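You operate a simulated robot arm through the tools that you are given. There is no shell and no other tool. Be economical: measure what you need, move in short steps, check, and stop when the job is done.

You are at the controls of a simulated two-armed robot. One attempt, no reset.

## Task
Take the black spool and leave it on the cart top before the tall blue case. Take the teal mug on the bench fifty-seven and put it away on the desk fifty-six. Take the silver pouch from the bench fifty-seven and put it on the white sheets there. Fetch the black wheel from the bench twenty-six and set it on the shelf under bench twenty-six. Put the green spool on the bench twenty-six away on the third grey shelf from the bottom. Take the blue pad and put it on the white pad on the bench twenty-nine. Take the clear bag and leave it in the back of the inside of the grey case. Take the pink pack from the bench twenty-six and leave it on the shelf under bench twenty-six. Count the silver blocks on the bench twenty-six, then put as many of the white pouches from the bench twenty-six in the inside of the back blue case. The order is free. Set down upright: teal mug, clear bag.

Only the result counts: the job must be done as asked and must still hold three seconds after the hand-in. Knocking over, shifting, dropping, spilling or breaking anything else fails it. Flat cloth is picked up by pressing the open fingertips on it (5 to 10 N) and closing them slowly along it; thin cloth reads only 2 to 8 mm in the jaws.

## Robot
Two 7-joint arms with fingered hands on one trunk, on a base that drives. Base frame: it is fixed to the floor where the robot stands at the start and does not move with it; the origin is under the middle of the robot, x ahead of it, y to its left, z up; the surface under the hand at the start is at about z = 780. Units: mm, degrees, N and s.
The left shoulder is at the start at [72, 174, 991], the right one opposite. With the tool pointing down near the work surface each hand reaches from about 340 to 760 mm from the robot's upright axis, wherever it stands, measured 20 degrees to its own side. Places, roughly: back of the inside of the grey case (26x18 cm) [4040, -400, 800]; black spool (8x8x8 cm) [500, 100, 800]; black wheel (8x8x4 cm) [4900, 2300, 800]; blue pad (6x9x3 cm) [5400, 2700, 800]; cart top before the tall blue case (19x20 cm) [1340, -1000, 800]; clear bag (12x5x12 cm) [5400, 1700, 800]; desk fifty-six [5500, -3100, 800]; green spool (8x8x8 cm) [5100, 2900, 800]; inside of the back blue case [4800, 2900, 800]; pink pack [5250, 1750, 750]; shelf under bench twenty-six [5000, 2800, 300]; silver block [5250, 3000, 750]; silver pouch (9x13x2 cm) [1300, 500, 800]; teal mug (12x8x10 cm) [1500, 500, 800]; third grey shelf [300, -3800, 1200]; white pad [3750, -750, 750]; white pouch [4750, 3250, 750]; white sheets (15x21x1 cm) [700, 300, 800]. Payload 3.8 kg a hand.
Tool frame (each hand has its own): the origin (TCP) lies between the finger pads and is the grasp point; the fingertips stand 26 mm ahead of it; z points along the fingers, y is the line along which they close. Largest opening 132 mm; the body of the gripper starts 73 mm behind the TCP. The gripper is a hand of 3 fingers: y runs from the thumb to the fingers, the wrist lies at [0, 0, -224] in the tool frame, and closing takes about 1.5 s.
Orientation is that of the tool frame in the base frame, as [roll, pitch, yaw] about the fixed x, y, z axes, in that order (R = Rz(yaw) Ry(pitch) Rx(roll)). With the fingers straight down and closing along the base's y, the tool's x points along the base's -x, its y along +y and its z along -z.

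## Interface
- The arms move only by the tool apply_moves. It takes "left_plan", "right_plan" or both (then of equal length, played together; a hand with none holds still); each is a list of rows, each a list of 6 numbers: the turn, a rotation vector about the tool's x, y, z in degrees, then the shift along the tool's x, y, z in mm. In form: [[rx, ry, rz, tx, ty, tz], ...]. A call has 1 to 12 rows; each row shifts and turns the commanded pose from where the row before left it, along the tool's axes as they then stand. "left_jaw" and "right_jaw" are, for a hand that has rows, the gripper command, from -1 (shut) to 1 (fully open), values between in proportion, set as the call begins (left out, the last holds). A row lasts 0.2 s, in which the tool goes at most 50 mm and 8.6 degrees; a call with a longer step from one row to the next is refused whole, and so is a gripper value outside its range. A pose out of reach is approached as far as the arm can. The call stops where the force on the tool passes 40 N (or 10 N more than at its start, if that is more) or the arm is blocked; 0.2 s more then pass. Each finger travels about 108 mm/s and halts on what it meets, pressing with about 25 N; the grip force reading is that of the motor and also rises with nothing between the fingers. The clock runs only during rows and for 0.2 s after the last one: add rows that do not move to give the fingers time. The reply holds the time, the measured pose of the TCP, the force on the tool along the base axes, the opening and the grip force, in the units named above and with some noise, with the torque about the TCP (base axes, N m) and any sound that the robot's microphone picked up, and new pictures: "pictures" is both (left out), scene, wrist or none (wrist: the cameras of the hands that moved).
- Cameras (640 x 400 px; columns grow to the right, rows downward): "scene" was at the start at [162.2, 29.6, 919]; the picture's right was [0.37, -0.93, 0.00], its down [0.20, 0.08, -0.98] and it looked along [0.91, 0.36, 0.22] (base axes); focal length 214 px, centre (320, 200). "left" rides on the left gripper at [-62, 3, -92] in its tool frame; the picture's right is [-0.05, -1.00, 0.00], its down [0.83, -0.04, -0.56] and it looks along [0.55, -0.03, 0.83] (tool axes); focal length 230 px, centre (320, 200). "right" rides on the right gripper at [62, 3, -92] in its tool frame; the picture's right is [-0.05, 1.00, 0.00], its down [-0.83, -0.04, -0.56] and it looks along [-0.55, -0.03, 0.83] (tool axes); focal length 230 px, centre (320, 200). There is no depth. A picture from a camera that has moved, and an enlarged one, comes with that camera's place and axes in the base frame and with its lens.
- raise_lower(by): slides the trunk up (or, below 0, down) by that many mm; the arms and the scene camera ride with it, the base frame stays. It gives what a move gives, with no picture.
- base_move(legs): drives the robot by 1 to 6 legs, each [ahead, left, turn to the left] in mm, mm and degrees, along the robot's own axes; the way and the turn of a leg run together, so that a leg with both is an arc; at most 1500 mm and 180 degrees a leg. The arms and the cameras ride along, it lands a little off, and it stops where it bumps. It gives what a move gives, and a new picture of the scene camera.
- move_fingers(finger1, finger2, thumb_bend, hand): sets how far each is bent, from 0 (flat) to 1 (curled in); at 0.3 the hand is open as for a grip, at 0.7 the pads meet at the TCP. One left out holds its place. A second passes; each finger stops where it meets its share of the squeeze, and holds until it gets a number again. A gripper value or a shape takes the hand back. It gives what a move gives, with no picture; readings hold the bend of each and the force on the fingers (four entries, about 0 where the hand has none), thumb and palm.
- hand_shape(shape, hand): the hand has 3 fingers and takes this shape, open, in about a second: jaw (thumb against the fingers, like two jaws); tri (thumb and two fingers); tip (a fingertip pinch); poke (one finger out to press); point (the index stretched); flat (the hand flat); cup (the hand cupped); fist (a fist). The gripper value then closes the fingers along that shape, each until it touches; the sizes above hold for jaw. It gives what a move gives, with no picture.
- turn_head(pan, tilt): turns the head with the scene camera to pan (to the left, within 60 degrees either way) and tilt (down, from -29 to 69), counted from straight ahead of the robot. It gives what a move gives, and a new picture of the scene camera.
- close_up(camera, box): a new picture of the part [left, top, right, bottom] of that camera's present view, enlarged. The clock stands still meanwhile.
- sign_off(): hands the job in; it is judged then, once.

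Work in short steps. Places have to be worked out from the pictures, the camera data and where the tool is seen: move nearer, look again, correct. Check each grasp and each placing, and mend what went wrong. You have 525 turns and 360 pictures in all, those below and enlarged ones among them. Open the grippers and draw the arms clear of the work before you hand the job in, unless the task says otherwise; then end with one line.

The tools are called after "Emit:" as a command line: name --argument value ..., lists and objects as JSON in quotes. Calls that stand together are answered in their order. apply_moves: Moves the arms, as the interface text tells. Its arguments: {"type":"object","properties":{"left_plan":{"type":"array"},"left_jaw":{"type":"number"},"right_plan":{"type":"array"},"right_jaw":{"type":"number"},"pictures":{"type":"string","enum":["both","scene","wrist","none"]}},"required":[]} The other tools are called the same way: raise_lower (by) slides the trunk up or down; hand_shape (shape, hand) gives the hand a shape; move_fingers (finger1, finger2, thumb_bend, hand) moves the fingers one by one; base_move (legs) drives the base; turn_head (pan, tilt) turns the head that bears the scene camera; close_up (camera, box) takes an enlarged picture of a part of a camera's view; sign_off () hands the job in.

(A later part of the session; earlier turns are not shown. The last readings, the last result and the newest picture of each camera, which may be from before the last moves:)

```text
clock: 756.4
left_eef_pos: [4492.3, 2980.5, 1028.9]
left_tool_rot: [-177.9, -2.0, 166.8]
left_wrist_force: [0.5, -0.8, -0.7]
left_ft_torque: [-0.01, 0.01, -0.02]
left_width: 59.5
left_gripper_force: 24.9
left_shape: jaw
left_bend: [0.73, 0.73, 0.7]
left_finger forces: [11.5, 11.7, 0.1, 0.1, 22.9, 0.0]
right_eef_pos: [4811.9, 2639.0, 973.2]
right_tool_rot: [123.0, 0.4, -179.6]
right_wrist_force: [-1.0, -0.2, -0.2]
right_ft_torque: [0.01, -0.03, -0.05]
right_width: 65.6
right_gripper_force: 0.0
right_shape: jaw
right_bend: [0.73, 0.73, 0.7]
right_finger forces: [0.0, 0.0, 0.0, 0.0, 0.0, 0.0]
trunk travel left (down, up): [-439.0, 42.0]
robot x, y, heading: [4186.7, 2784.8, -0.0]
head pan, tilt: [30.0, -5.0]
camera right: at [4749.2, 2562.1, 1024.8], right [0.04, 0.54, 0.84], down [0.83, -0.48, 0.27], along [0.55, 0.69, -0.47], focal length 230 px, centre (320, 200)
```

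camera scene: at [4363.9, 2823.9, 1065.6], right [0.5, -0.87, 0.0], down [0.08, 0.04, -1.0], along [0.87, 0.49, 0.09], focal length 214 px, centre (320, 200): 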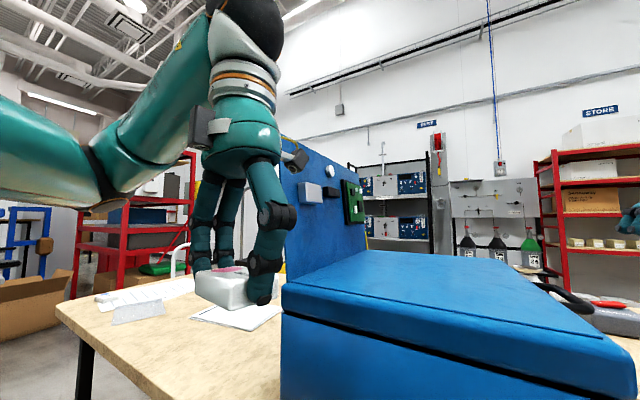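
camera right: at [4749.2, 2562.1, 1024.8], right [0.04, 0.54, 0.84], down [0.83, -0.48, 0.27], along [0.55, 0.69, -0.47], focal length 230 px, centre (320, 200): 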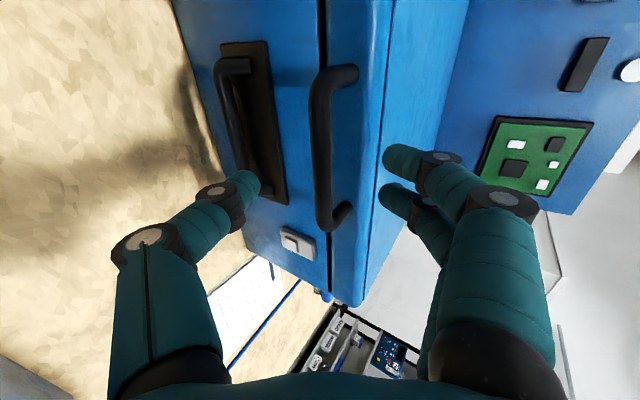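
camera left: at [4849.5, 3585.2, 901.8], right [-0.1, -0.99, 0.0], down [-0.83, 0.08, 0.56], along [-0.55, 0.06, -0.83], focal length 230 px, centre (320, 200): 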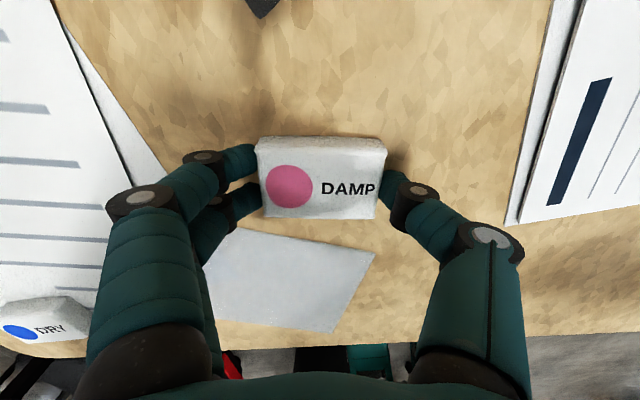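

Aligned. Advance 22 mm more and close on the bar.

Emit:
apply_moves --right_plan '[[0, 0, 0, 4, 0, 12], [0, 0, 0, 0, 0, 10], [0, 0, 0, 0, 0, 0]]' --pictures "none"

Emit:
apply_moves --right_plan '[[0, 0, 0, 0, 0, 0], [0, 0, 0, 0, 0, 0], [0, 0, 0, 0, 0, 0], [0, 0, 0, 0, 0, 0]]' --right_jaw -1 --pictures "wrist"

```text
clock: 757.1
left_eef_pos: [4490.6, 2978.9, 1029.6]
left_tool_rot: [-177.9, -2.0, 166.8]
left_wrist_force: [-0.1, 0.4, -0.7]
left_ft_torque: [0.0, 0.0, -0.04]
left_width: 59.4
left_gripper_force: 24.7
left_shape: jaw
left_bend: [0.73, 0.73, 0.7]
left_finger forces: [11.4, 11.6, 0.0, 0.0, 22.9, 0.1]
right_eef_pos: [4807.5, 2656.1, 961.2]
right_tool_rot: [123.1, 0.6, -179.7]
right_wrist_force: [-0.4, -0.5, -0.6]
right_ft_torque: [0.0, 0.03, 0.02]
right_width: 65.6
right_gripper_force: 0.0
right_shape: jaw
right_bend: [0.73, 0.73, 0.7]
right_finger forces: [0.1, 0.1, 0.1, 0.0, 0.1, 0.0]
trunk travel left (down, up): [-439.0, 42.0]
robot x, y, heading: [4182.5, 2784.4, -0.3]
head pan, tilt: [30.0, -5.0]
```

```text
clock: 758.1
left_eef_pos: [4491.4, 2979.4, 1029.2]
left_tool_rot: [-178.0, -2.1, 166.8]
left_wrist_force: [0.3, 0.2, 0.0]
left_ft_torque: [0.02, -0.06, 0.0]
left_width: 59.6
left_gripper_force: 24.9
left_shape: jaw
left_bend: [0.73, 0.73, 0.7]
left_finger forces: [11.5, 11.6, 0.0, 0.0, 23.0, 0.0]
right_eef_pos: [4807.3, 2656.6, 960.4]
right_tool_rot: [123.0, 0.5, -179.6]
right_wrist_force: [-0.2, -0.5, -1.3]
right_ft_torque: [0.0, 0.0, -0.01]
right_width: 6.9
right_gripper_force: 24.4
right_shape: jaw
right_bend: [0.72, 0.71, 0.7]
right_finger forces: [10.8, 11.3, 0.1, 0.0, 21.7, 0.0]
trunk travel left (down, up): [-439.0, 42.0]
robot x, y, heading: [4181.0, 2783.8, -0.3]
head pan, tilt: [30.0, -5.0]
camera right: at [4745.1, 2579.0, 1013.1], right [0.04, 0.54, 0.84], down [0.83, -0.48, 0.27], along [0.55, 0.69, -0.47], focal length 230 px, centre (320, 200)
```

right: 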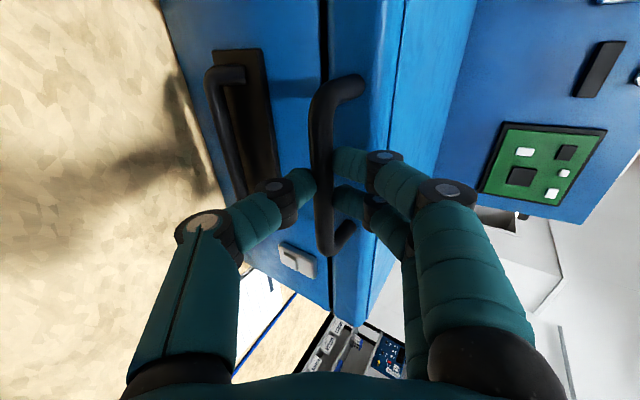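

The bar is in the pinch (7 mm). I start lifting: first the trunk 40 mm up (nearly along the arc), watching forces.

Emit:
raise_lower --by 40

Emit:
apply_moves --right_plan '[[0, 0, 0, 0, 7, 3.6], [0, 0, 0, 0, 23, -7], [0, 0, 0, 0, 23, -7], [0, 0, 0, 0, 23.5, -4]]' --pictures "scene"

```text
clock: 759.0
left_eef_pos: [4490.9, 2980.6, 1068.5]
left_tool_rot: [-177.9, -2.3, 166.8]
left_wrist_force: [-0.2, 0.0, -0.1]
left_ft_torque: [0.02, 0.01, -0.01]
left_width: 59.4
left_gripper_force: 25.1
left_shape: jaw
left_bend: [0.73, 0.73, 0.7]
left_finger forces: [11.3, 11.6, 0.0, 0.1, 22.9, 0.0]
right_eef_pos: [4806.4, 2657.6, 1000.7]
right_tool_rot: [123.1, 0.3, -179.5]
right_wrist_force: [-2.7, 12.2, -8.0]
right_ft_torque: [0.07, -0.02, 0.03]
right_width: 5.3
right_gripper_force: 25.2
right_shape: jaw
right_bend: [0.71, 0.71, 0.7]
right_finger forces: [8.4, 10.6, 0.0, 0.0, 16.3, 0.1]
trunk travel left (down, up): [-479.0, 2.0]
robot x, y, heading: [4185.2, 2781.0, -0.3]
head pan, tilt: [30.0, -5.0]
```

```text
clock: 760.0
left_eef_pos: [4491.5, 2976.9, 1071.3]
left_tool_rot: [-178.0, -2.1, 166.7]
left_wrist_force: [0.7, -0.2, -0.6]
left_ft_torque: [-0.03, 0.03, 0.02]
left_width: 59.8
left_gripper_force: 24.9
left_shape: jaw
left_bend: [0.73, 0.73, 0.7]
left_finger forces: [11.4, 11.5, 0.0, 0.0, 23.0, 0.0]
right_eef_pos: [4806.0, 2683.0, 1076.5]
right_tool_rot: [123.0, 0.6, -180.0]
right_wrist_force: [0.8, -17.7, 3.1]
right_ft_torque: [-0.17, -0.01, -0.04]
right_width: 7.4
right_gripper_force: 25.4
right_shape: jaw
right_bend: [0.71, 0.71, 0.72]
right_finger forces: [12.4, 12.7, 0.1, 0.0, 35.7, 0.0]
trunk travel left (down, up): [-479.0, 2.0]
robot x, y, heading: [4187.2, 2781.6, -0.4]
head pan, tilt: [30.0, -5.0]
camera scene: at [4367.1, 2822.0, 1122.3], right [0.49, -0.87, 0.0], down [0.08, 0.04, -1.0], along [0.87, 0.49, 0.09], focal length 214 px, centre (320, 200)
```

scene: 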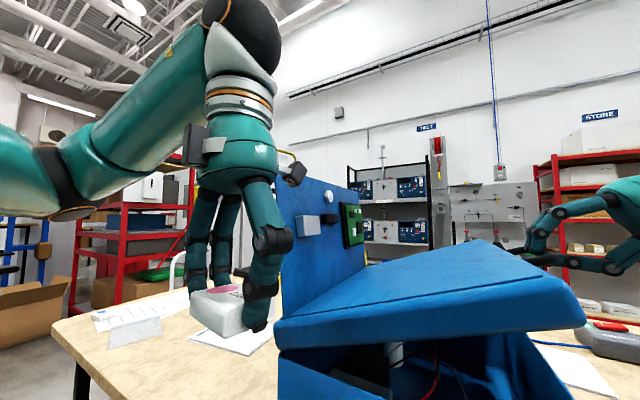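

The lid rises well. I correct the arc (hinge level with the bar) and continue.

Emit:
apply_moves --right_plan '[[0, 0, 0, 0, 21.8, -7], [0, 0, 0, 0, 21.8, -7], [0, 0, 0, 0, 23.9, -1.4], [0, 0, 0, 0, 23.9, -1.4]]' --pictures "none"

```text
clock: 761.0
left_eef_pos: [4492.2, 2979.6, 1069.0]
left_tool_rot: [-177.9, -2.1, 166.8]
left_wrist_force: [0.3, -0.7, -0.3]
left_ft_torque: [0.0, 0.01, 0.0]
left_width: 59.3
left_gripper_force: 25.1
left_shape: jaw
left_bend: [0.73, 0.73, 0.7]
left_finger forces: [11.2, 11.7, 0.1, 0.1, 22.9, 0.0]
right_eef_pos: [4806.4, 2723.1, 1159.9]
right_tool_rot: [123.1, 0.4, -179.6]
right_wrist_force: [4.7, 0.4, -6.0]
right_ft_torque: [-0.09, -0.07, -0.05]
right_width: 5.9
right_gripper_force: 25.2
right_shape: jaw
right_bend: [0.71, 0.71, 0.71]
right_finger forces: [7.0, 7.2, 0.0, 0.1, 18.4, 0.0]
trunk travel left (down, up): [-479.0, 2.0]
robot x, y, heading: [4185.4, 2782.0, -0.3]
head pan, tilt: [30.0, -5.0]
```

Forces are small. Continue the arc.

Emit:
apply_moves --right_plan '[[0, 0, 0, 0, 23.8, 1.8], [0, 0, 0, 0, 23.8, 1.8], [0, 0, 0, 0, 23.4, 4.9], [0, 0, 0, 0, 23.4, 4.9]]' --pictures "scene"

```text
clock: 762.0
left_eef_pos: [4491.8, 2980.3, 1070.2]
left_tool_rot: [-177.9, -2.0, 166.8]
left_wrist_force: [-0.1, 1.2, -0.8]
left_ft_torque: [-0.02, -0.01, 0.04]
left_width: 59.6
left_gripper_force: 25.1
left_shape: jaw
left_bend: [0.73, 0.73, 0.7]
left_finger forces: [11.3, 11.6, 0.0, 0.0, 22.9, 0.0]
right_eef_pos: [4803.8, 2786.1, 1232.2]
right_tool_rot: [123.1, 0.5, -179.6]
right_wrist_force: [-1.0, 0.0, 0.4]
right_ft_torque: [-0.03, 0.02, 0.04]
right_width: 3.3
right_gripper_force: 25.1
right_shape: jaw
right_bend: [0.74, 0.73, 0.75]
right_finger forces: [0.1, 0.1, 0.0, 0.0, 0.1, 0.0]
trunk travel left (down, up): [-479.0, 2.0]
robot x, y, heading: [4183.3, 2783.2, -0.2]
head pan, tilt: [30.0, -5.0]
camera scene: at [4366.9, 2824.9, 1122.1], right [0.5, -0.87, 0.0], down [0.08, 0.04, -1.0], along [0.87, 0.49, 0.09], focal length 214 px, centre (320, 200)
```

scene: 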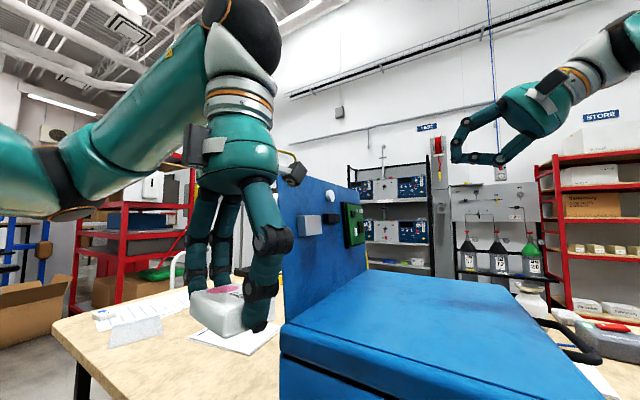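

The bar slipped out of the fingertips at ~40° and the lid fell shut. I'll grip deeper this time (bar slightly behind the TCP). Going back to the approach pose.

Emit:
apply_moves --right_plan '[[0, 0, 0, -3, -42.4, -16.8], [0, 0, 0, -3, -42.4, -16.8], [0, 0, 0, 0, -42.4, -16.8], [0, 0, 0, 0, -42.4, -16.8], [0, 0, 0, 0, -42.4, -16.8], [0, 0, 0, 0, -28.3, 34], [0, 0, 0, 0, -28.3, 34], [0, 0, 0, 0, -28.3, 34]]' --right_jaw 0 --pictures "wrist"

```text
clock: 763.8
left_eef_pos: [4491.1, 2980.1, 1068.4]
left_tool_rot: [-177.8, -2.0, 166.8]
left_wrist_force: [-0.1, 0.4, 0.0]
left_ft_torque: [-0.01, 0.03, 0.0]
left_width: 59.5
left_gripper_force: 24.7
left_shape: jaw
left_bend: [0.73, 0.73, 0.7]
left_finger forces: [11.4, 11.6, 0.0, 0.0, 22.8, 0.0]
right_eef_pos: [4813.6, 2640.4, 972.6]
right_tool_rot: [123.0, 0.4, -179.5]
right_wrist_force: [0.9, 0.4, 0.8]
right_ft_torque: [0.01, -0.02, 0.01]
right_width: 65.3
right_gripper_force: 0.1
right_shape: jaw
right_bend: [0.73, 0.73, 0.7]
right_finger forces: [0.0, 0.1, 0.0, 0.1, 0.0, 0.0]
trunk travel left (down, up): [-479.0, 2.0]
robot x, y, heading: [4182.7, 2782.8, -0.4]
head pan, tilt: [30.0, -5.0]
camera right: at [4751.6, 2562.0, 1023.5], right [0.04, 0.54, 0.84], down [0.83, -0.48, 0.27], along [0.55, 0.69, -0.47], focal length 230 px, centre (320, 200)
```

right: 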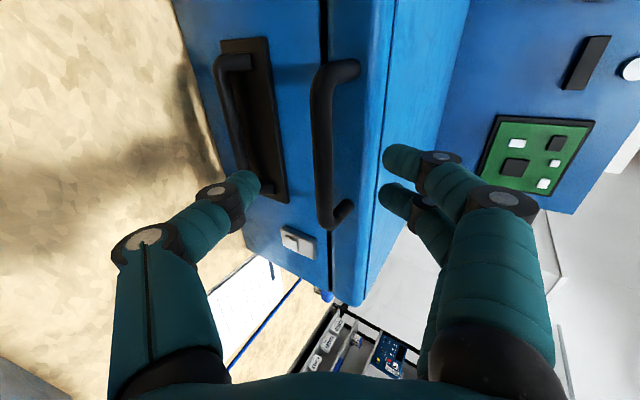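

Advance 36 mm this time, then close.

Emit:
apply_moves --right_plan '[[0, 0, 0, 3, 0.5, 14], [0, 0, 0, 0, 0.5, 12], [0, 0, 0, 0, 0, 9], [0, 0, 0, 0, 0, 0]]' --pictures "none"

Emit:
apply_moves --right_plan '[[0, 0, 0, 0, 0, 0], [0, 0, 0, 0, 0, 0], [0, 0, 0, 0, 0, 0], [0, 0, 0, 0, 0, 0]]' --right_jaw -1 --pictures "wrist"

```text
clock: 764.8
left_eef_pos: [4490.1, 2979.7, 1069.8]
left_tool_rot: [-177.9, -2.1, 166.8]
left_wrist_force: [0.3, -0.5, -0.6]
left_ft_torque: [0.03, 0.02, -0.01]
left_width: 59.8
left_gripper_force: 25.4
left_shape: jaw
left_bend: [0.73, 0.73, 0.7]
left_finger forces: [11.3, 11.5, 0.0, 0.1, 22.9, 0.0]
right_eef_pos: [4811.4, 2667.6, 955.2]
right_tool_rot: [123.1, 0.5, -179.6]
right_wrist_force: [-0.3, 0.6, 0.3]
right_ft_torque: [-0.02, 0.03, 0.0]
right_width: 65.8
right_gripper_force: 0.0
right_shape: jaw
right_bend: [0.73, 0.73, 0.7]
right_finger forces: [0.0, 0.0, 0.0, 0.0, 0.1, 0.0]
trunk travel left (down, up): [-479.0, 2.0]
robot x, y, heading: [4184.3, 2780.9, -0.1]
head pan, tilt: [30.0, -5.0]
```

```text
clock: 765.8
left_eef_pos: [4490.5, 2979.4, 1068.6]
left_tool_rot: [-177.9, -2.1, 166.8]
left_wrist_force: [0.2, -1.0, -0.5]
left_ft_torque: [0.03, -0.01, 0.02]
left_width: 59.7
left_gripper_force: 25.1
left_shape: jaw
left_bend: [0.73, 0.73, 0.7]
left_finger forces: [11.2, 11.6, 0.0, 0.0, 22.8, 0.0]
right_eef_pos: [4810.1, 2667.5, 954.8]
right_tool_rot: [122.8, 0.4, -179.7]
right_wrist_force: [0.5, -1.1, 0.6]
right_ft_torque: [0.91, 0.09, -0.07]
right_width: 25.5
right_gripper_force: 25.0
right_shape: jaw
right_bend: [0.74, 0.74, 0.68]
right_finger forces: [12.5, 12.6, 0.0, 0.0, 24.1, 0.1]
trunk travel left (down, up): [-479.0, 2.0]
robot x, y, heading: [4183.8, 2781.6, -0.3]
head pan, tilt: [30.0, -5.0]
camera right: at [4748.3, 2590.8, 1006.4], right [0.04, 0.54, 0.84], down [0.83, -0.48, 0.27], along [0.55, 0.69, -0.47], focal length 230 px, centre (320, 200)
```

right: 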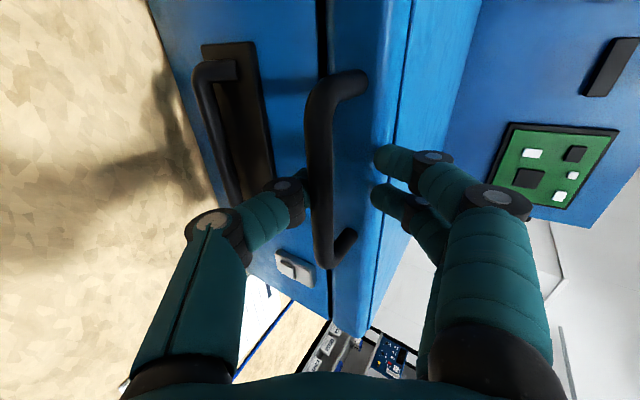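

Now the thumb is under the bar and the fingers lie over the lid's edge: a firm clamp if the hand turns with the lid (it un-tilts while lifting). For enough reach I first release, step the base 40 mm ahead and 60 mm left, and re-approach.

Emit:
apply_moves --right_plan '[[0, 0, 0, 0, 0, 0], [0, 0, 0, 0, 0, 0], [0, 0, 0, 0, 0, -30], [0, 0, 0, 0, -10, -40], [0, 0, 0, 0, 0, -40]]' --left_plan '[[0, 0, 0, 0, -35, 0], [0, 0, 0, 0, -35, 0], [0, 0, 0, 0, 0, 0], [0, 0, 0, 0, 0, 0], [0, 0, 0, 0, 0, 0]]' --right_jaw 0 --pictures "none"

Emit:
base_move --legs '[[40, 60, 0.3]]'

```text
clock: 767.0
left_eef_pos: [4477.3, 2911.7, 1070.6]
left_tool_rot: [-177.9, -2.1, 166.8]
left_wrist_force: [0.3, 0.1, -1.1]
left_ft_torque: [-0.01, -0.02, 0.0]
left_width: 59.7
left_gripper_force: 24.6
left_shape: jaw
left_bend: [0.73, 0.73, 0.7]
left_finger forces: [11.3, 11.6, 0.0, 0.0, 22.8, 0.1]
right_eef_pos: [4806.5, 2570.1, 1005.5]
right_tool_rot: [123.0, 0.4, -179.7]
right_wrist_force: [-0.8, -0.5, -0.9]
right_ft_torque: [0.01, 0.0, 0.01]
right_width: 65.2
right_gripper_force: 0.0
right_shape: jaw
right_bend: [0.73, 0.73, 0.7]
right_finger forces: [0.0, 0.0, 0.1, 0.0, 0.0, 0.0]
right hand out of reach, approached as far as the arm can: row 5
trunk travel left (down, up): [-479.0, 2.0]
robot x, y, heading: [4183.8, 2783.8, -0.4]
head pan, tilt: [30.0, -5.0]
```

```text
clock: 768.2
left_eef_pos: [4517.1, 2970.9, 1072.0]
left_tool_rot: [-178.0, -2.1, 166.9]
left_wrist_force: [0.2, 0.6, -0.8]
left_ft_torque: [-0.01, -0.02, 0.0]
left_width: 59.5
left_gripper_force: 25.1
left_shape: jaw
left_bend: [0.73, 0.73, 0.7]
left_finger forces: [11.3, 11.5, 0.0, 0.0, 22.9, 0.1]
right_eef_pos: [4846.6, 2631.4, 1005.4]
right_tool_rot: [123.0, 0.5, -179.5]
right_wrist_force: [-0.1, 0.2, -0.3]
right_ft_torque: [0.0, 0.0, 0.01]
right_width: 65.4
right_gripper_force: 0.1
right_shape: jaw
right_bend: [0.73, 0.73, 0.7]
right_finger forces: [0.0, 0.1, 0.0, 0.0, 0.0, 0.1]
trunk travel left (down, up): [-479.0, 2.0]
robot x, y, heading: [4223.1, 2839.7, -0.3]
head pan, tilt: [30.0, -5.0]
camera scene: at [4406.7, 2883.9, 1122.0], right [0.5, -0.87, 0.0], down [0.08, 0.04, -1.0], along [0.86, 0.5, 0.09], focal length 214 px, centre (320, 200)
```

scene: 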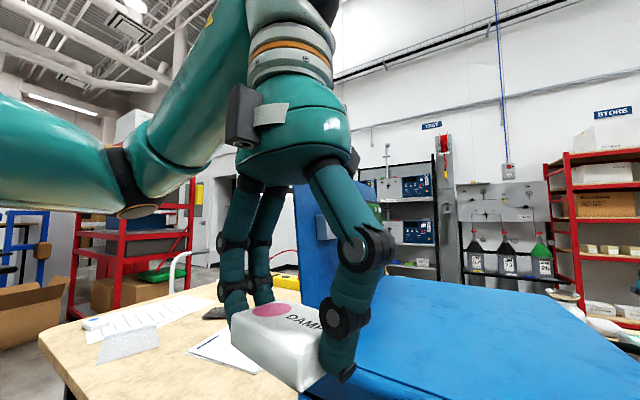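

Re-approach the handle: first sideways, then a reading check.

Emit:
apply_moves --right_plan '[[0, 0, 0, 18, -11, 0], [0, 0, 0, 18, -11, 0], [0, 0, 0, 0, 0, 0]]' --pictures "wrist"

```text
clock: 769.0
left_eef_pos: [4517.5, 2971.0, 1071.6]
left_tool_rot: [-177.9, -2.1, 167.0]
left_wrist_force: [0.1, 0.1, -0.8]
left_ft_torque: [0.01, -0.01, 0.02]
left_width: 59.4
left_gripper_force: 24.4
left_shape: jaw
left_bend: [0.73, 0.73, 0.7]
left_finger forces: [11.4, 11.7, 0.0, 0.0, 22.7, 0.1]
right_eef_pos: [4810.3, 2620.5, 987.3]
right_tool_rot: [122.9, 0.5, -179.4]
right_wrist_force: [-0.4, -0.4, 0.4]
right_ft_torque: [0.01, -0.03, 0.0]
right_width: 65.3
right_gripper_force: 0.0
right_shape: jaw
right_bend: [0.73, 0.73, 0.7]
right_finger forces: [0.0, 0.0, 0.1, 0.1, 0.0, 0.1]
trunk travel left (down, up): [-479.0, 2.0]
robot x, y, heading: [4221.9, 2843.1, -0.2]
head pan, tilt: [30.0, -5.0]
camera right: at [4748.3, 2541.9, 1038.8], right [0.04, 0.54, 0.84], down [0.83, -0.48, 0.27], along [0.55, 0.69, -0.47], focal length 230 px, centre (320, 200)
```

right: 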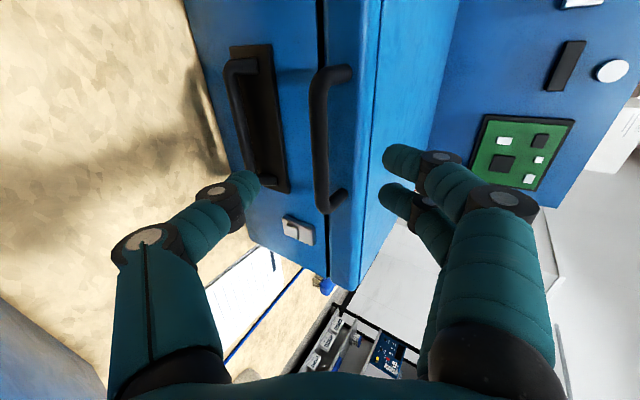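

Aligned again. Advance 57 mm and clamp.

Emit:
apply_moves --right_plan '[[0, 0, 0, 0, 0, 25], [0, 0, 0, 0, 0, 22], [0, 0, 0, 0, -1, 10], [0, 0, 0, 0, 0, 0]]' --pictures "none"

Emit:
apply_moves --right_plan '[[0, 0, 0, 0, 0, 0], [0, 0, 0, 0, 0, 0], [0, 0, 0, 0, 0, 0], [0, 0, 0, 0, 0, 0]]' --right_jaw -1 --pictures "none"

Emit:
apply_moves --right_plan '[[5, 0, 0, 0, 27.4, -16.2], [5, 0, 0, 0, 27.4, -16.2], [5, 0, 0, 0, 27.4, -16.2]]' --pictures "scene"

```text
clock: 770.0
left_eef_pos: [4518.9, 2970.1, 1072.5]
left_tool_rot: [-177.9, -2.1, 167.1]
left_wrist_force: [0.1, -0.9, -0.3]
left_ft_torque: [-0.02, 0.02, 0.03]
left_width: 59.5
left_gripper_force: 24.7
left_shape: jaw
left_bend: [0.73, 0.73, 0.7]
left_finger forces: [11.3, 11.5, 0.0, 0.1, 22.9, 0.1]
right_eef_pos: [4809.3, 2666.8, 954.9]
right_tool_rot: [122.9, 0.5, -179.4]
right_wrist_force: [0.2, 0.1, -0.7]
right_ft_torque: [0.01, 0.0, 0.0]
right_width: 65.2
right_gripper_force: 0.1
right_shape: jaw
right_bend: [0.73, 0.73, 0.7]
right_finger forces: [0.1, 0.0, 0.0, 0.1, 0.0, 0.1]
trunk travel left (down, up): [-479.0, 2.0]
robot x, y, heading: [4221.1, 2838.4, -0.0]
head pan, tilt: [30.0, -5.0]
```

```text
clock: 771.0
left_eef_pos: [4517.8, 2970.7, 1072.5]
left_tool_rot: [-177.9, -2.1, 167.0]
left_wrist_force: [1.1, -0.1, -0.1]
left_ft_torque: [0.0, 0.0, -0.01]
left_width: 59.7
left_gripper_force: 25.0
left_shape: jaw
left_bend: [0.73, 0.73, 0.7]
left_finger forces: [11.2, 11.6, 0.0, 0.1, 22.8, 0.0]
right_eef_pos: [4810.3, 2667.0, 954.9]
right_tool_rot: [122.9, 0.5, -179.5]
right_wrist_force: [-0.2, -0.1, 1.3]
right_ft_torque: [0.85, 0.07, -0.04]
right_width: 26.1
right_gripper_force: 25.5
right_shape: jaw
right_bend: [0.74, 0.74, 0.69]
right_finger forces: [12.1, 12.4, 0.1, 0.1, 22.9, 0.1]
trunk travel left (down, up): [-479.0, 2.0]
robot x, y, heading: [4226.6, 2841.2, -0.1]
head pan, tilt: [30.0, -5.0]
```

```text
clock: 771.8
left_eef_pos: [4517.5, 2973.5, 1070.9]
left_tool_rot: [-177.8, -2.2, 167.0]
left_wrist_force: [-1.7, -0.7, -0.3]
left_ft_torque: [-0.02, 0.03, -0.02]
left_width: 59.6
left_gripper_force: 24.5
left_shape: jaw
left_bend: [0.73, 0.73, 0.7]
left_finger forces: [11.2, 11.6, 0.0, 0.0, 22.8, 0.0]
right_eef_pos: [4809.2, 2681.7, 1049.9]
right_tool_rot: [138.1, 0.4, -179.2]
right_wrist_force: [-0.8, 13.4, -5.9]
right_ft_torque: [0.59, -0.1, 0.06]
right_width: 18.7
right_gripper_force: 24.5
right_shape: jaw
right_bend: [0.77, 0.73, 0.68]
right_finger forces: [0.8, 16.3, 0.0, 0.1, 21.0, 0.0]
trunk travel left (down, up): [-479.0, 2.0]
robot x, y, heading: [4224.0, 2841.7, 0.0]
head pan, tilt: [30.0, -5.0]
camera scene: at [4406.8, 2885.9, 1121.8], right [0.5, -0.87, 0.0], down [0.08, 0.04, -1.0], along [0.86, 0.5, 0.09], focal length 214 px, centre (320, 200)
```

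scene: 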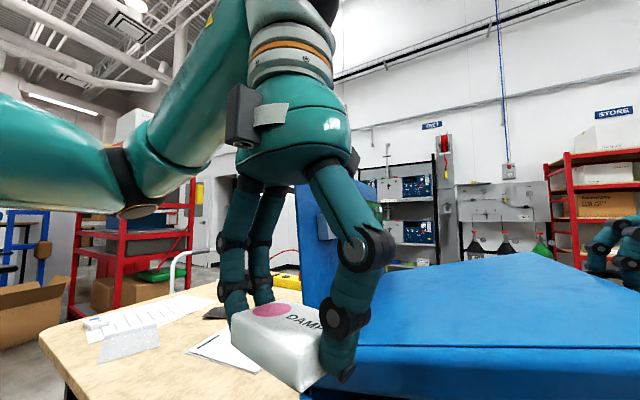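

Rising; the lid pulls slightly toward +y. I correct 5 mm and continue.

Emit:
apply_moves --right_plan '[[5, 0, 0, 0, 30, -12], [5, 0, 0, 0, 27, -15], [5, 0, 0, 0, 27, -15]]' --pictures "none"

```text
clock: 772.6
left_eef_pos: [4518.1, 2973.9, 1071.1]
left_tool_rot: [-177.8, -2.1, 167.0]
left_wrist_force: [-0.3, -0.5, -0.9]
left_ft_torque: [0.02, 0.01, 0.01]
left_width: 59.3
left_gripper_force: 25.3
left_shape: jaw
left_bend: [0.73, 0.73, 0.7]
left_finger forces: [11.3, 11.6, 0.0, 0.1, 22.7, 0.0]
right_eef_pos: [4809.1, 2722.4, 1134.7]
right_tool_rot: [153.2, 0.4, -179.4]
right_wrist_force: [1.5, 5.6, -7.4]
right_ft_torque: [-0.17, -0.04, -0.04]
right_width: 11.8
right_gripper_force: 25.2
right_shape: jaw
right_bend: [0.77, 0.77, 0.73]
right_finger forces: [2.0, 2.3, 0.0, 0.0, 8.1, 0.1]
trunk travel left (down, up): [-479.0, 2.0]
robot x, y, heading: [4222.1, 2846.0, -0.1]
head pan, tilt: [30.0, -5.0]
```

The grip is thinning; I look before going on.

Emit:
apply_moves --right_plan '[[0, 0, 0, 0, 0, 0]]' --pictures "wrist"

```text
clock: 773.0
left_eef_pos: [4517.3, 2971.1, 1069.9]
left_tool_rot: [-177.8, -2.1, 167.0]
left_wrist_force: [0.6, -0.2, -0.8]
left_ft_torque: [0.05, -0.01, 0.04]
left_width: 59.5
left_gripper_force: 25.4
left_shape: jaw
left_bend: [0.73, 0.73, 0.7]
left_finger forces: [11.3, 11.7, 0.0, 0.0, 22.8, 0.0]
right_eef_pos: [4810.2, 2720.5, 1132.7]
right_tool_rot: [153.0, 0.5, -179.5]
right_wrist_force: [1.7, 5.8, -8.8]
right_ft_torque: [-0.17, 0.0, -0.02]
right_width: 11.6
right_gripper_force: 25.2
right_shape: jaw
right_bend: [0.77, 0.77, 0.73]
right_finger forces: [2.4, 2.5, 0.0, 0.0, 8.2, 0.0]
trunk travel left (down, up): [-479.0, 2.0]
robot x, y, heading: [4217.1, 2841.7, 0.1]
head pan, tilt: [30.0, -5.0]
camera right: at [4747.5, 2681.0, 1215.9], right [0.04, 0.89, 0.45], down [0.83, -0.28, 0.48], along [0.56, 0.36, -0.75], focal length 230 px, centre (320, 200)
```

right: 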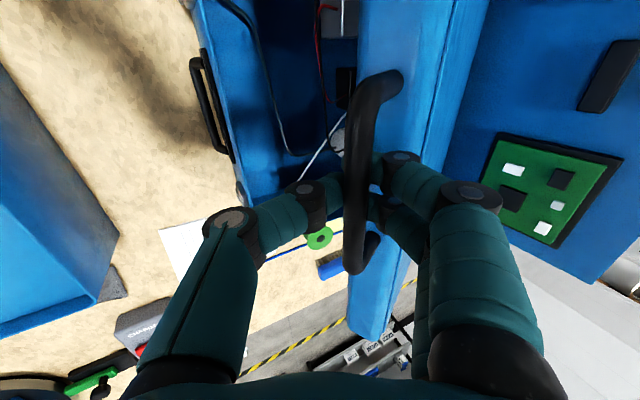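

The bar is now properly between thumb and fingers. I go on along the arc with fixed orientation.

Emit:
apply_moves --right_plan '[[0, 0, 0, 0, 20.5, -11.5], [0, 0, 0, 0, 20.5, -11.5], [0, 0, 0, 0, 21.8, -8.8], [0, 0, 0, 0, 21.8, -8.8]]' --pictures "none"

```text
clock: 774.0
left_eef_pos: [4518.5, 2975.2, 1069.3]
left_tool_rot: [-177.9, -2.3, 167.0]
left_wrist_force: [-0.3, 0.2, -0.3]
left_ft_torque: [0.01, 0.0, 0.0]
left_width: 59.8
left_gripper_force: 24.6
left_shape: jaw
left_bend: [0.73, 0.73, 0.7]
left_finger forces: [11.3, 11.6, 0.0, 0.0, 22.8, 0.1]
right_eef_pos: [4810.3, 2781.4, 1203.7]
right_tool_rot: [153.1, 0.1, -179.3]
right_wrist_force: [-0.1, 16.1, -23.4]
right_ft_torque: [-0.57, -0.02, -0.01]
right_width: 11.4
right_gripper_force: 25.3
right_shape: jaw
right_bend: [0.75, 0.75, 0.73]
right_finger forces: [9.8, 9.8, 0.0, 0.1, 6.0, 0.0]
trunk travel left (down, up): [-479.0, 2.0]
robot x, y, heading: [4222.9, 2843.4, 0.0]
head pan, tilt: [30.0, -5.0]
```

The pull points to the hinge: the true radius is a bit smaller. I correct inward and go on.

Emit:
apply_moves --right_plan '[[0, 0, 0, 0, 24.5, 2.4], [0, 0, 0, 0, 21.9, -5.7], [0, 0, 0, 0, 22.4, -2.7], [0, 0, 0, 0, 22.4, -2.7]]' --pictures "scene"

```text
clock: 775.0
left_eef_pos: [4520.4, 2973.1, 1068.9]
left_tool_rot: [-177.8, -2.3, 167.0]
left_wrist_force: [0.8, -0.2, -0.8]
left_ft_torque: [0.0, 0.05, 0.0]
left_width: 59.4
left_gripper_force: 24.5
left_shape: jaw
left_bend: [0.73, 0.73, 0.7]
left_finger forces: [11.4, 11.5, 0.1, 0.1, 22.9, 0.0]
right_eef_pos: [4808.1, 2851.2, 1250.5]
right_tool_rot: [153.0, 0.2, -179.6]
right_wrist_force: [12.5, 6.4, -17.8]
right_ft_torque: [-0.44, 0.08, -0.27]
right_width: 12.0
right_gripper_force: 25.3
right_shape: jaw
right_bend: [0.75, 0.75, 0.74]
right_finger forces: [7.7, 7.7, 0.0, 0.1, 7.0, 0.0]
right hand out of reach, approached as far as the arm can: row 4
trunk travel left (down, up): [-479.0, 2.0]
robot x, y, heading: [4223.4, 2845.0, -0.2]
head pan, tilt: [30.0, -5.0]
camera scene: at [4410.7, 2884.9, 1120.9], right [0.5, -0.87, 0.0], down [0.07, 0.04, -1.0], along [0.86, 0.5, 0.08], focal length 214 px, centre (320, 200)
```

scene: 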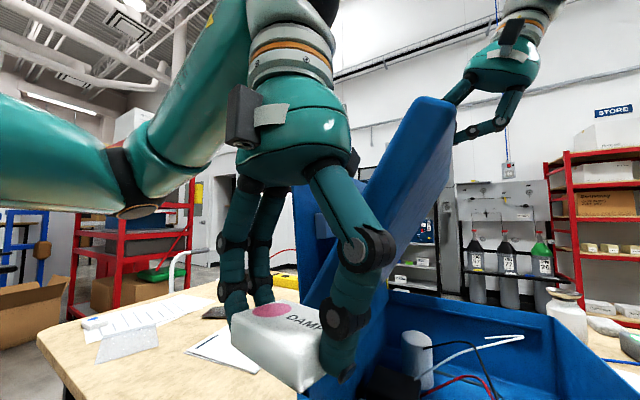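

Lid at ~58°. The arm nears its height limit; I tilt the hand about the bar (wrist goes lower) to regain reach.

Emit:
apply_moves --right_plan '[[-7, 0, 0, 0, 0, 0], [-7, 0, 0, 0, 0, 0], [-7, 0, 0, 0, 0, 0]]' --pictures "none"

```text
clock: 775.8
left_eef_pos: [4520.5, 2971.9, 1069.5]
left_tool_rot: [-177.7, -2.4, 166.9]
left_wrist_force: [0.4, -0.6, -0.3]
left_ft_torque: [0.01, 0.01, 0.01]
left_width: 59.4
left_gripper_force: 25.1
left_shape: jaw
left_bend: [0.73, 0.73, 0.7]
left_finger forces: [11.3, 11.6, 0.0, 0.0, 22.7, 0.1]
right_eef_pos: [4807.3, 2851.9, 1249.1]
right_tool_rot: [132.2, 0.0, -179.4]
right_wrist_force: [10.4, 12.2, -29.0]
right_ft_torque: [-0.66, 0.02, -0.17]
right_width: 11.8
right_gripper_force: 24.8
right_shape: jaw
right_bend: [0.75, 0.74, 0.73]
right_finger forces: [9.7, 10.1, 0.0, 0.1, 14.1, 0.0]
trunk travel left (down, up): [-479.0, 2.0]
robot x, y, heading: [4221.2, 2838.6, -0.1]
head pan, tilt: [30.0, -5.0]
```

Correct inward again and continue toward vertical.

Emit:
apply_moves --right_plan '[[0, 0, 0, 0, 18.6, 14.2], [0, 0, 0, 0, 20.8, 7.6], [0, 0, 0, 0, 19.6, 10.2], [0, 0, 0, 0, 19.6, 10.2]]' --pictures "none"

```text
clock: 776.8
left_eef_pos: [4520.0, 2972.7, 1070.2]
left_tool_rot: [-177.8, -2.3, 167.0]
left_wrist_force: [0.0, -0.2, -0.5]
left_ft_torque: [-0.01, -0.04, 0.0]
left_width: 59.7
left_gripper_force: 24.9
left_shape: jaw
left_bend: [0.73, 0.73, 0.7]
left_finger forces: [11.3, 11.6, 0.0, 0.0, 22.7, 0.0]
right_eef_pos: [4805.0, 2934.9, 1279.9]
right_tool_rot: [132.3, 0.2, -179.6]
right_wrist_force: [10.5, 4.5, -23.0]
right_ft_torque: [-0.5, 0.07, -0.18]
right_width: 12.3
right_gripper_force: 24.2
right_shape: jaw
right_bend: [0.75, 0.75, 0.74]
right_finger forces: [7.6, 7.8, 0.0, 0.1, 13.4, 0.0]
trunk travel left (down, up): [-479.0, 2.0]
robot x, y, heading: [4222.8, 2838.1, -0.2]
head pan, tilt: [30.0, -5.0]
```

Almost there (73°). Continue past vertical.

Emit:
apply_moves --right_plan '[[0, 0, 0, 0, 16.5, 15], [0, 0, 0, 0, 16.5, 15], [0, 0, 0, 0, 16.1, 14.8], [0, 0, 0, 0, 16.1, 14.8], [0, 0, 0, 0, 12.3, 14.4], [0, 0, 0, 0, 12.3, 14.4]]' --pictures "scene"

```text
clock: 778.2
left_eef_pos: [4522.6, 2971.5, 1069.5]
left_tool_rot: [-177.8, -2.4, 167.0]
left_wrist_force: [-0.2, 0.4, 0.5]
left_ft_torque: [0.0, -0.01, -0.01]
left_width: 59.5
left_gripper_force: 25.6
left_shape: jaw
left_bend: [0.73, 0.73, 0.7]
left_finger forces: [11.3, 11.6, 0.1, 0.1, 22.8, 0.1]
right_eef_pos: [4777.5, 3038.0, 1276.5]
right_tool_rot: [131.6, 0.5, 180.0]
right_wrist_force: [36.6, 0.5, 9.5]
right_ft_torque: [0.06, 0.4, -0.42]
right_width: 11.3
right_gripper_force: 25.2
right_shape: jaw
right_bend: [0.77, 0.77, 0.77]
right_finger forces: [0.0, 0.1, 0.0, 0.1, 43.4, 0.1]
right hand out of reach, approached as far as the arm can: row 1, 2, 3, 4, 5, 6
trunk travel left (down, up): [-479.0, 2.0]
robot x, y, heading: [4226.3, 2840.7, -0.1]
head pan, tilt: [30.0, -5.0]
camera scene: at [4412.6, 2884.0, 1120.9], right [0.5, -0.87, 0.0], down [0.07, 0.04, -1.0], along [0.86, 0.5, 0.08], focal length 214 px, centre (320, 200)
```

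scene: 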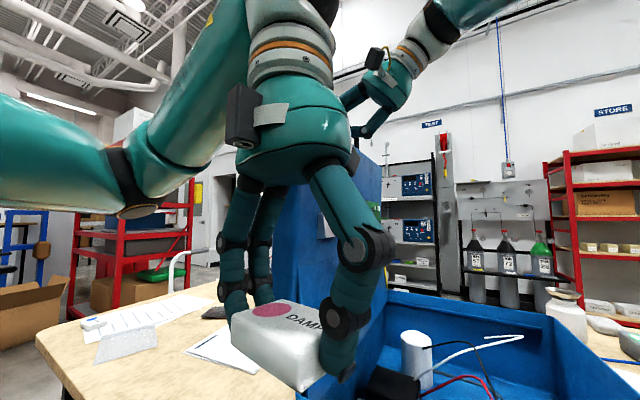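

The lid is about vertical. I carry it ~35 mm further by moving the base left, then look.

Emit:
base_move --legs '[[0, 35, 0]]'

Emit:
apply_moves --right_plan '[[0, 0, 0, 0, 0, 0]]' --pictures "wrist"

```text
clock: 779.2
left_eef_pos: [4522.6, 3006.3, 1069.2]
left_tool_rot: [-177.8, -2.4, 167.0]
left_wrist_force: [0.3, -0.6, -0.3]
left_ft_torque: [-0.03, -0.01, 0.01]
left_width: 59.6
left_gripper_force: 24.8
left_shape: jaw
left_bend: [0.73, 0.73, 0.7]
left_finger forces: [11.3, 11.5, 0.1, 0.0, 22.9, 0.0]
right_eef_pos: [4777.7, 3073.7, 1275.2]
right_tool_rot: [131.8, 0.6, 179.8]
right_wrist_force: [39.9, 2.5, 5.3]
right_ft_torque: [-0.06, 0.34, -0.41]
right_width: 11.3
right_gripper_force: 25.4
right_shape: jaw
right_bend: [0.77, 0.77, 0.77]
right_finger forces: [0.0, 0.4, 0.0, 0.0, 46.1, 0.1]
trunk travel left (down, up): [-479.0, 2.0]
robot x, y, heading: [4224.7, 2874.0, -0.2]
head pan, tilt: [30.0, -5.0]
camera scene: at [4412.3, 2919.0, 1120.9], right [0.5, -0.87, 0.0], down [0.07, 0.04, -1.0], along [0.86, 0.5, 0.08], focal length 214 px, centre (320, 200)
```

scene: 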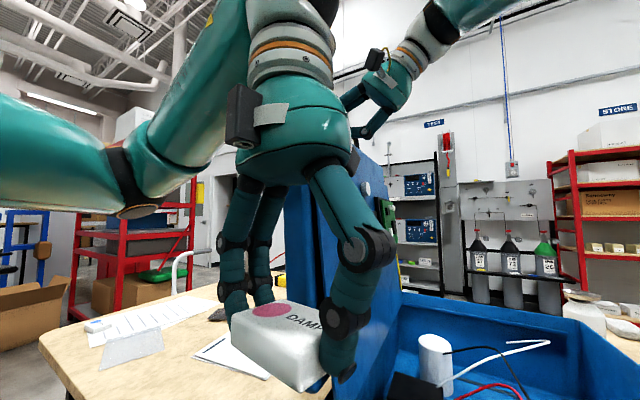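

```text
clock: 779.6
left_eef_pos: [4522.6, 3005.5, 1069.7]
left_tool_rot: [-177.9, -2.3, 166.9]
left_wrist_force: [-0.5, -0.7, -0.3]
left_ft_torque: [-0.02, 0.03, 0.03]
left_width: 59.7
left_gripper_force: 25.2
left_shape: jaw
left_bend: [0.73, 0.73, 0.7]
left_finger forces: [11.3, 11.6, 0.0, 0.0, 22.8, 0.0]
right_eef_pos: [4777.7, 3071.6, 1275.9]
right_tool_rot: [131.7, 0.7, 179.6]
right_wrist_force: [23.4, 1.6, 1.0]
right_ft_torque: [-0.02, 0.16, -0.19]
right_width: 10.8
right_gripper_force: 25.4
right_shape: jaw
right_bend: [0.77, 0.77, 0.76]
right_finger forces: [0.1, 0.1, 0.1, 0.1, 28.5, 0.0]
trunk travel left (down, up): [-479.0, 2.0]
robot x, y, heading: [4225.4, 2876.0, -0.1]
head pan, tilt: [30.0, -5.0]
camera right: at [4713.8, 3003.4, 1338.5], right [0.05, 0.66, 0.75], down [0.82, -0.45, 0.35], along [0.57, 0.6, -0.57], focal length 230 px, centre (320, 200)
```

right: 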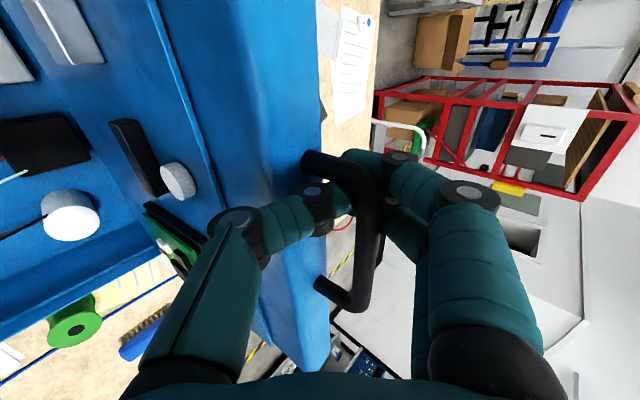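

The lid stands open past vertical, behind the panel. I open only slightly and withdraw along the tool axis so as not to push it back.

Emit:
apply_moves --right_plan '[[0, 0, 0, 6, 0, 0], [0, 0, 0, 0, 0, 0], [0, 0, 0, 0, 2, -15], [0, 0, 0, 0, 2, -25], [0, 0, 0, 0, 0, -40], [0, 0, 0, 0, 0, -40]]' --right_jaw -0.68 --pictures "both"

```text
clock: 780.0
left_eef_pos: [4517.7, 3005.1, 1072.1]
left_tool_rot: [-178.0, -2.1, 166.9]
left_wrist_force: [-0.9, 0.6, -0.6]
left_ft_torque: [0.0, -0.05, 0.0]
left_width: 59.6
left_gripper_force: 25.0
left_shape: jaw
left_bend: [0.73, 0.73, 0.7]
left_finger forces: [11.3, 11.7, 0.0, 0.0, 22.8, 0.1]
right_eef_pos: [4774.6, 3069.1, 1285.7]
right_tool_rot: [130.7, 2.2, 178.4]
right_wrist_force: [28.2, 2.9, 11.1]
right_ft_torque: [0.06, -0.41, -0.21]
right_width: 17.6
right_gripper_force: 0.2
right_shape: jaw
right_bend: [0.73, 0.73, 0.73]
right_finger forces: [0.1, 0.1, 0.0, 0.0, 28.5, 0.0]
trunk travel left (down, up): [-479.0, 2.0]
robot x, y, heading: [4225.9, 2876.6, 0.0]
head pan, tilt: [30.0, -5.0]
stopped in row 2 (right hand): the force on the tool passed its limit at 43 N (the readings are from after the stop); the commanded pose is now the measured one
camera scene: at [4408.2, 2918.5, 1122.5], right [0.5, -0.87, 0.0], down [0.07, 0.04, -1.0], along [0.86, 0.5, 0.09], focal length 214 px, centre (320, 200)
camera right: at [4709.2, 3002.1, 1345.6], right [0.04, 0.65, 0.76], down [0.8, -0.47, 0.36], along [0.59, 0.59, -0.54], focal length 230 px, centre (320, 200)
```

scene: 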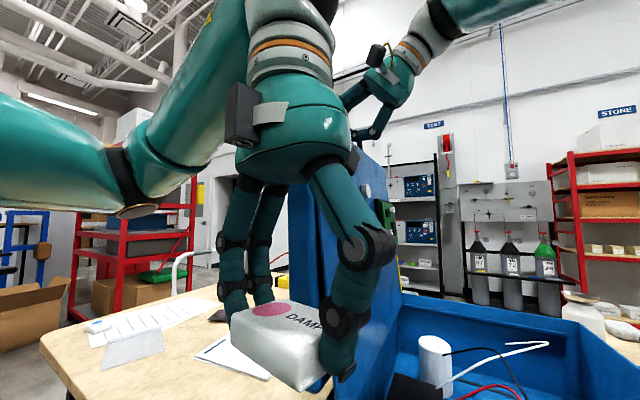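
right: 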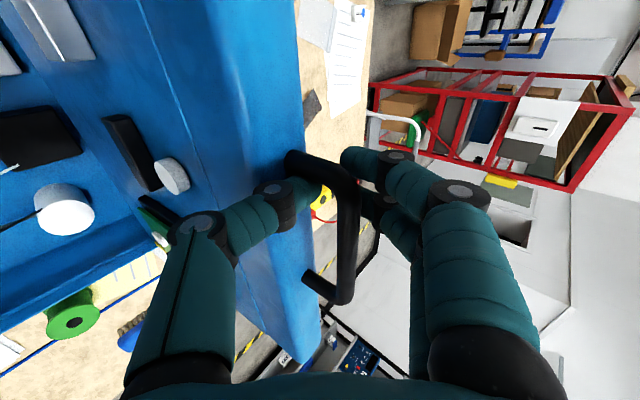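

The thumb is caught against the near post (my arm pulls toward −x). I step the base 18 mm ahead to free it, then withdraw.

Emit:
base_move --legs '[[18, 0, 0]]'

Emit:
apply_moves --right_plan '[[0, 0, 0, -4, 0, -10], [0, 0, 0, 0, 1, -20], [0, 0, 0, 0, 0, -30], [0, 0, 0, 0, 0, -40]]' --pictures "wrist"

```text
clock: 780.8
left_eef_pos: [4535.7, 3005.2, 1071.6]
left_tool_rot: [-177.9, -2.0, 167.0]
left_wrist_force: [-0.1, -0.3, -0.1]
left_ft_torque: [-0.02, -0.01, 0.01]
left_width: 59.6
left_gripper_force: 24.9
left_shape: jaw
left_bend: [0.73, 0.73, 0.7]
left_finger forces: [11.2, 11.6, 0.1, 0.0, 22.9, 0.0]
right_eef_pos: [4787.5, 3072.3, 1284.4]
right_tool_rot: [131.0, 1.6, 179.4]
right_wrist_force: [-2.0, 4.0, 17.0]
right_ft_torque: [-0.13, 0.09, -0.03]
right_width: 19.1
right_gripper_force: 0.0
right_shape: jaw
right_bend: [0.72, 0.72, 0.72]
right_finger forces: [1.4, 1.4, 0.0, 0.1, 15.5, 0.0]
trunk travel left (down, up): [-479.0, 2.0]
robot x, y, heading: [4240.4, 2876.8, -0.3]
head pan, tilt: [30.0, -5.0]
camera scene: at [4425.0, 2918.5, 1122.3], right [0.5, -0.87, 0.0], down [0.08, 0.04, -1.0], along [0.86, 0.5, 0.09], focal length 214 px, centre (320, 200)
```

scene: 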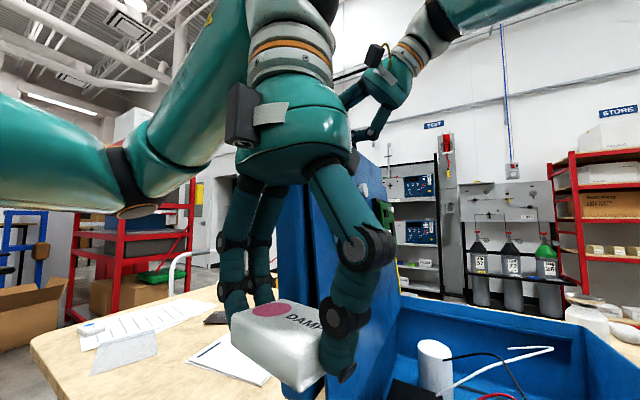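

```text
clock: 781.8
left_eef_pos: [4534.7, 3004.7, 1072.8]
left_tool_rot: [-177.9, -2.0, 166.9]
left_wrist_force: [-0.9, -0.3, 0.1]
left_ft_torque: [-0.01, 0.02, -0.03]
left_width: 59.4
left_gripper_force: 25.3
left_shape: jaw
left_bend: [0.73, 0.73, 0.7]
left_finger forces: [11.3, 11.6, 0.0, 0.0, 22.8, 0.0]
right_eef_pos: [4788.5, 2997.2, 1349.5]
right_tool_rot: [131.0, 1.6, 179.2]
right_wrist_force: [0.8, 0.4, 0.6]
right_ft_torque: [0.02, 0.0, -0.01]
right_width: 21.3
right_gripper_force: 0.1
right_shape: jaw
right_bend: [0.72, 0.72, 0.7]
right_finger forces: [0.0, 0.0, 0.0, 0.0, 0.0, 0.0]
trunk travel left (down, up): [-479.0, 2.0]
robot x, y, heading: [4241.4, 2877.1, -0.2]
head pan, tilt: [30.0, -5.0]
camera right: at [4724.3, 2929.6, 1410.8], right [0.04, 0.65, 0.76], down [0.82, -0.46, 0.35], along [0.58, 0.6, -0.55], focal length 230 px, centre (320, 200)
```

right: 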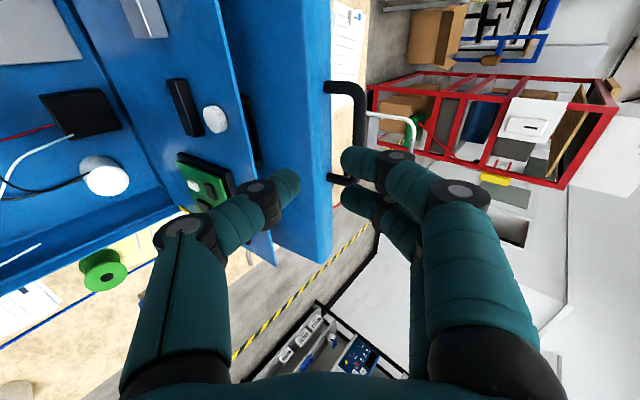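

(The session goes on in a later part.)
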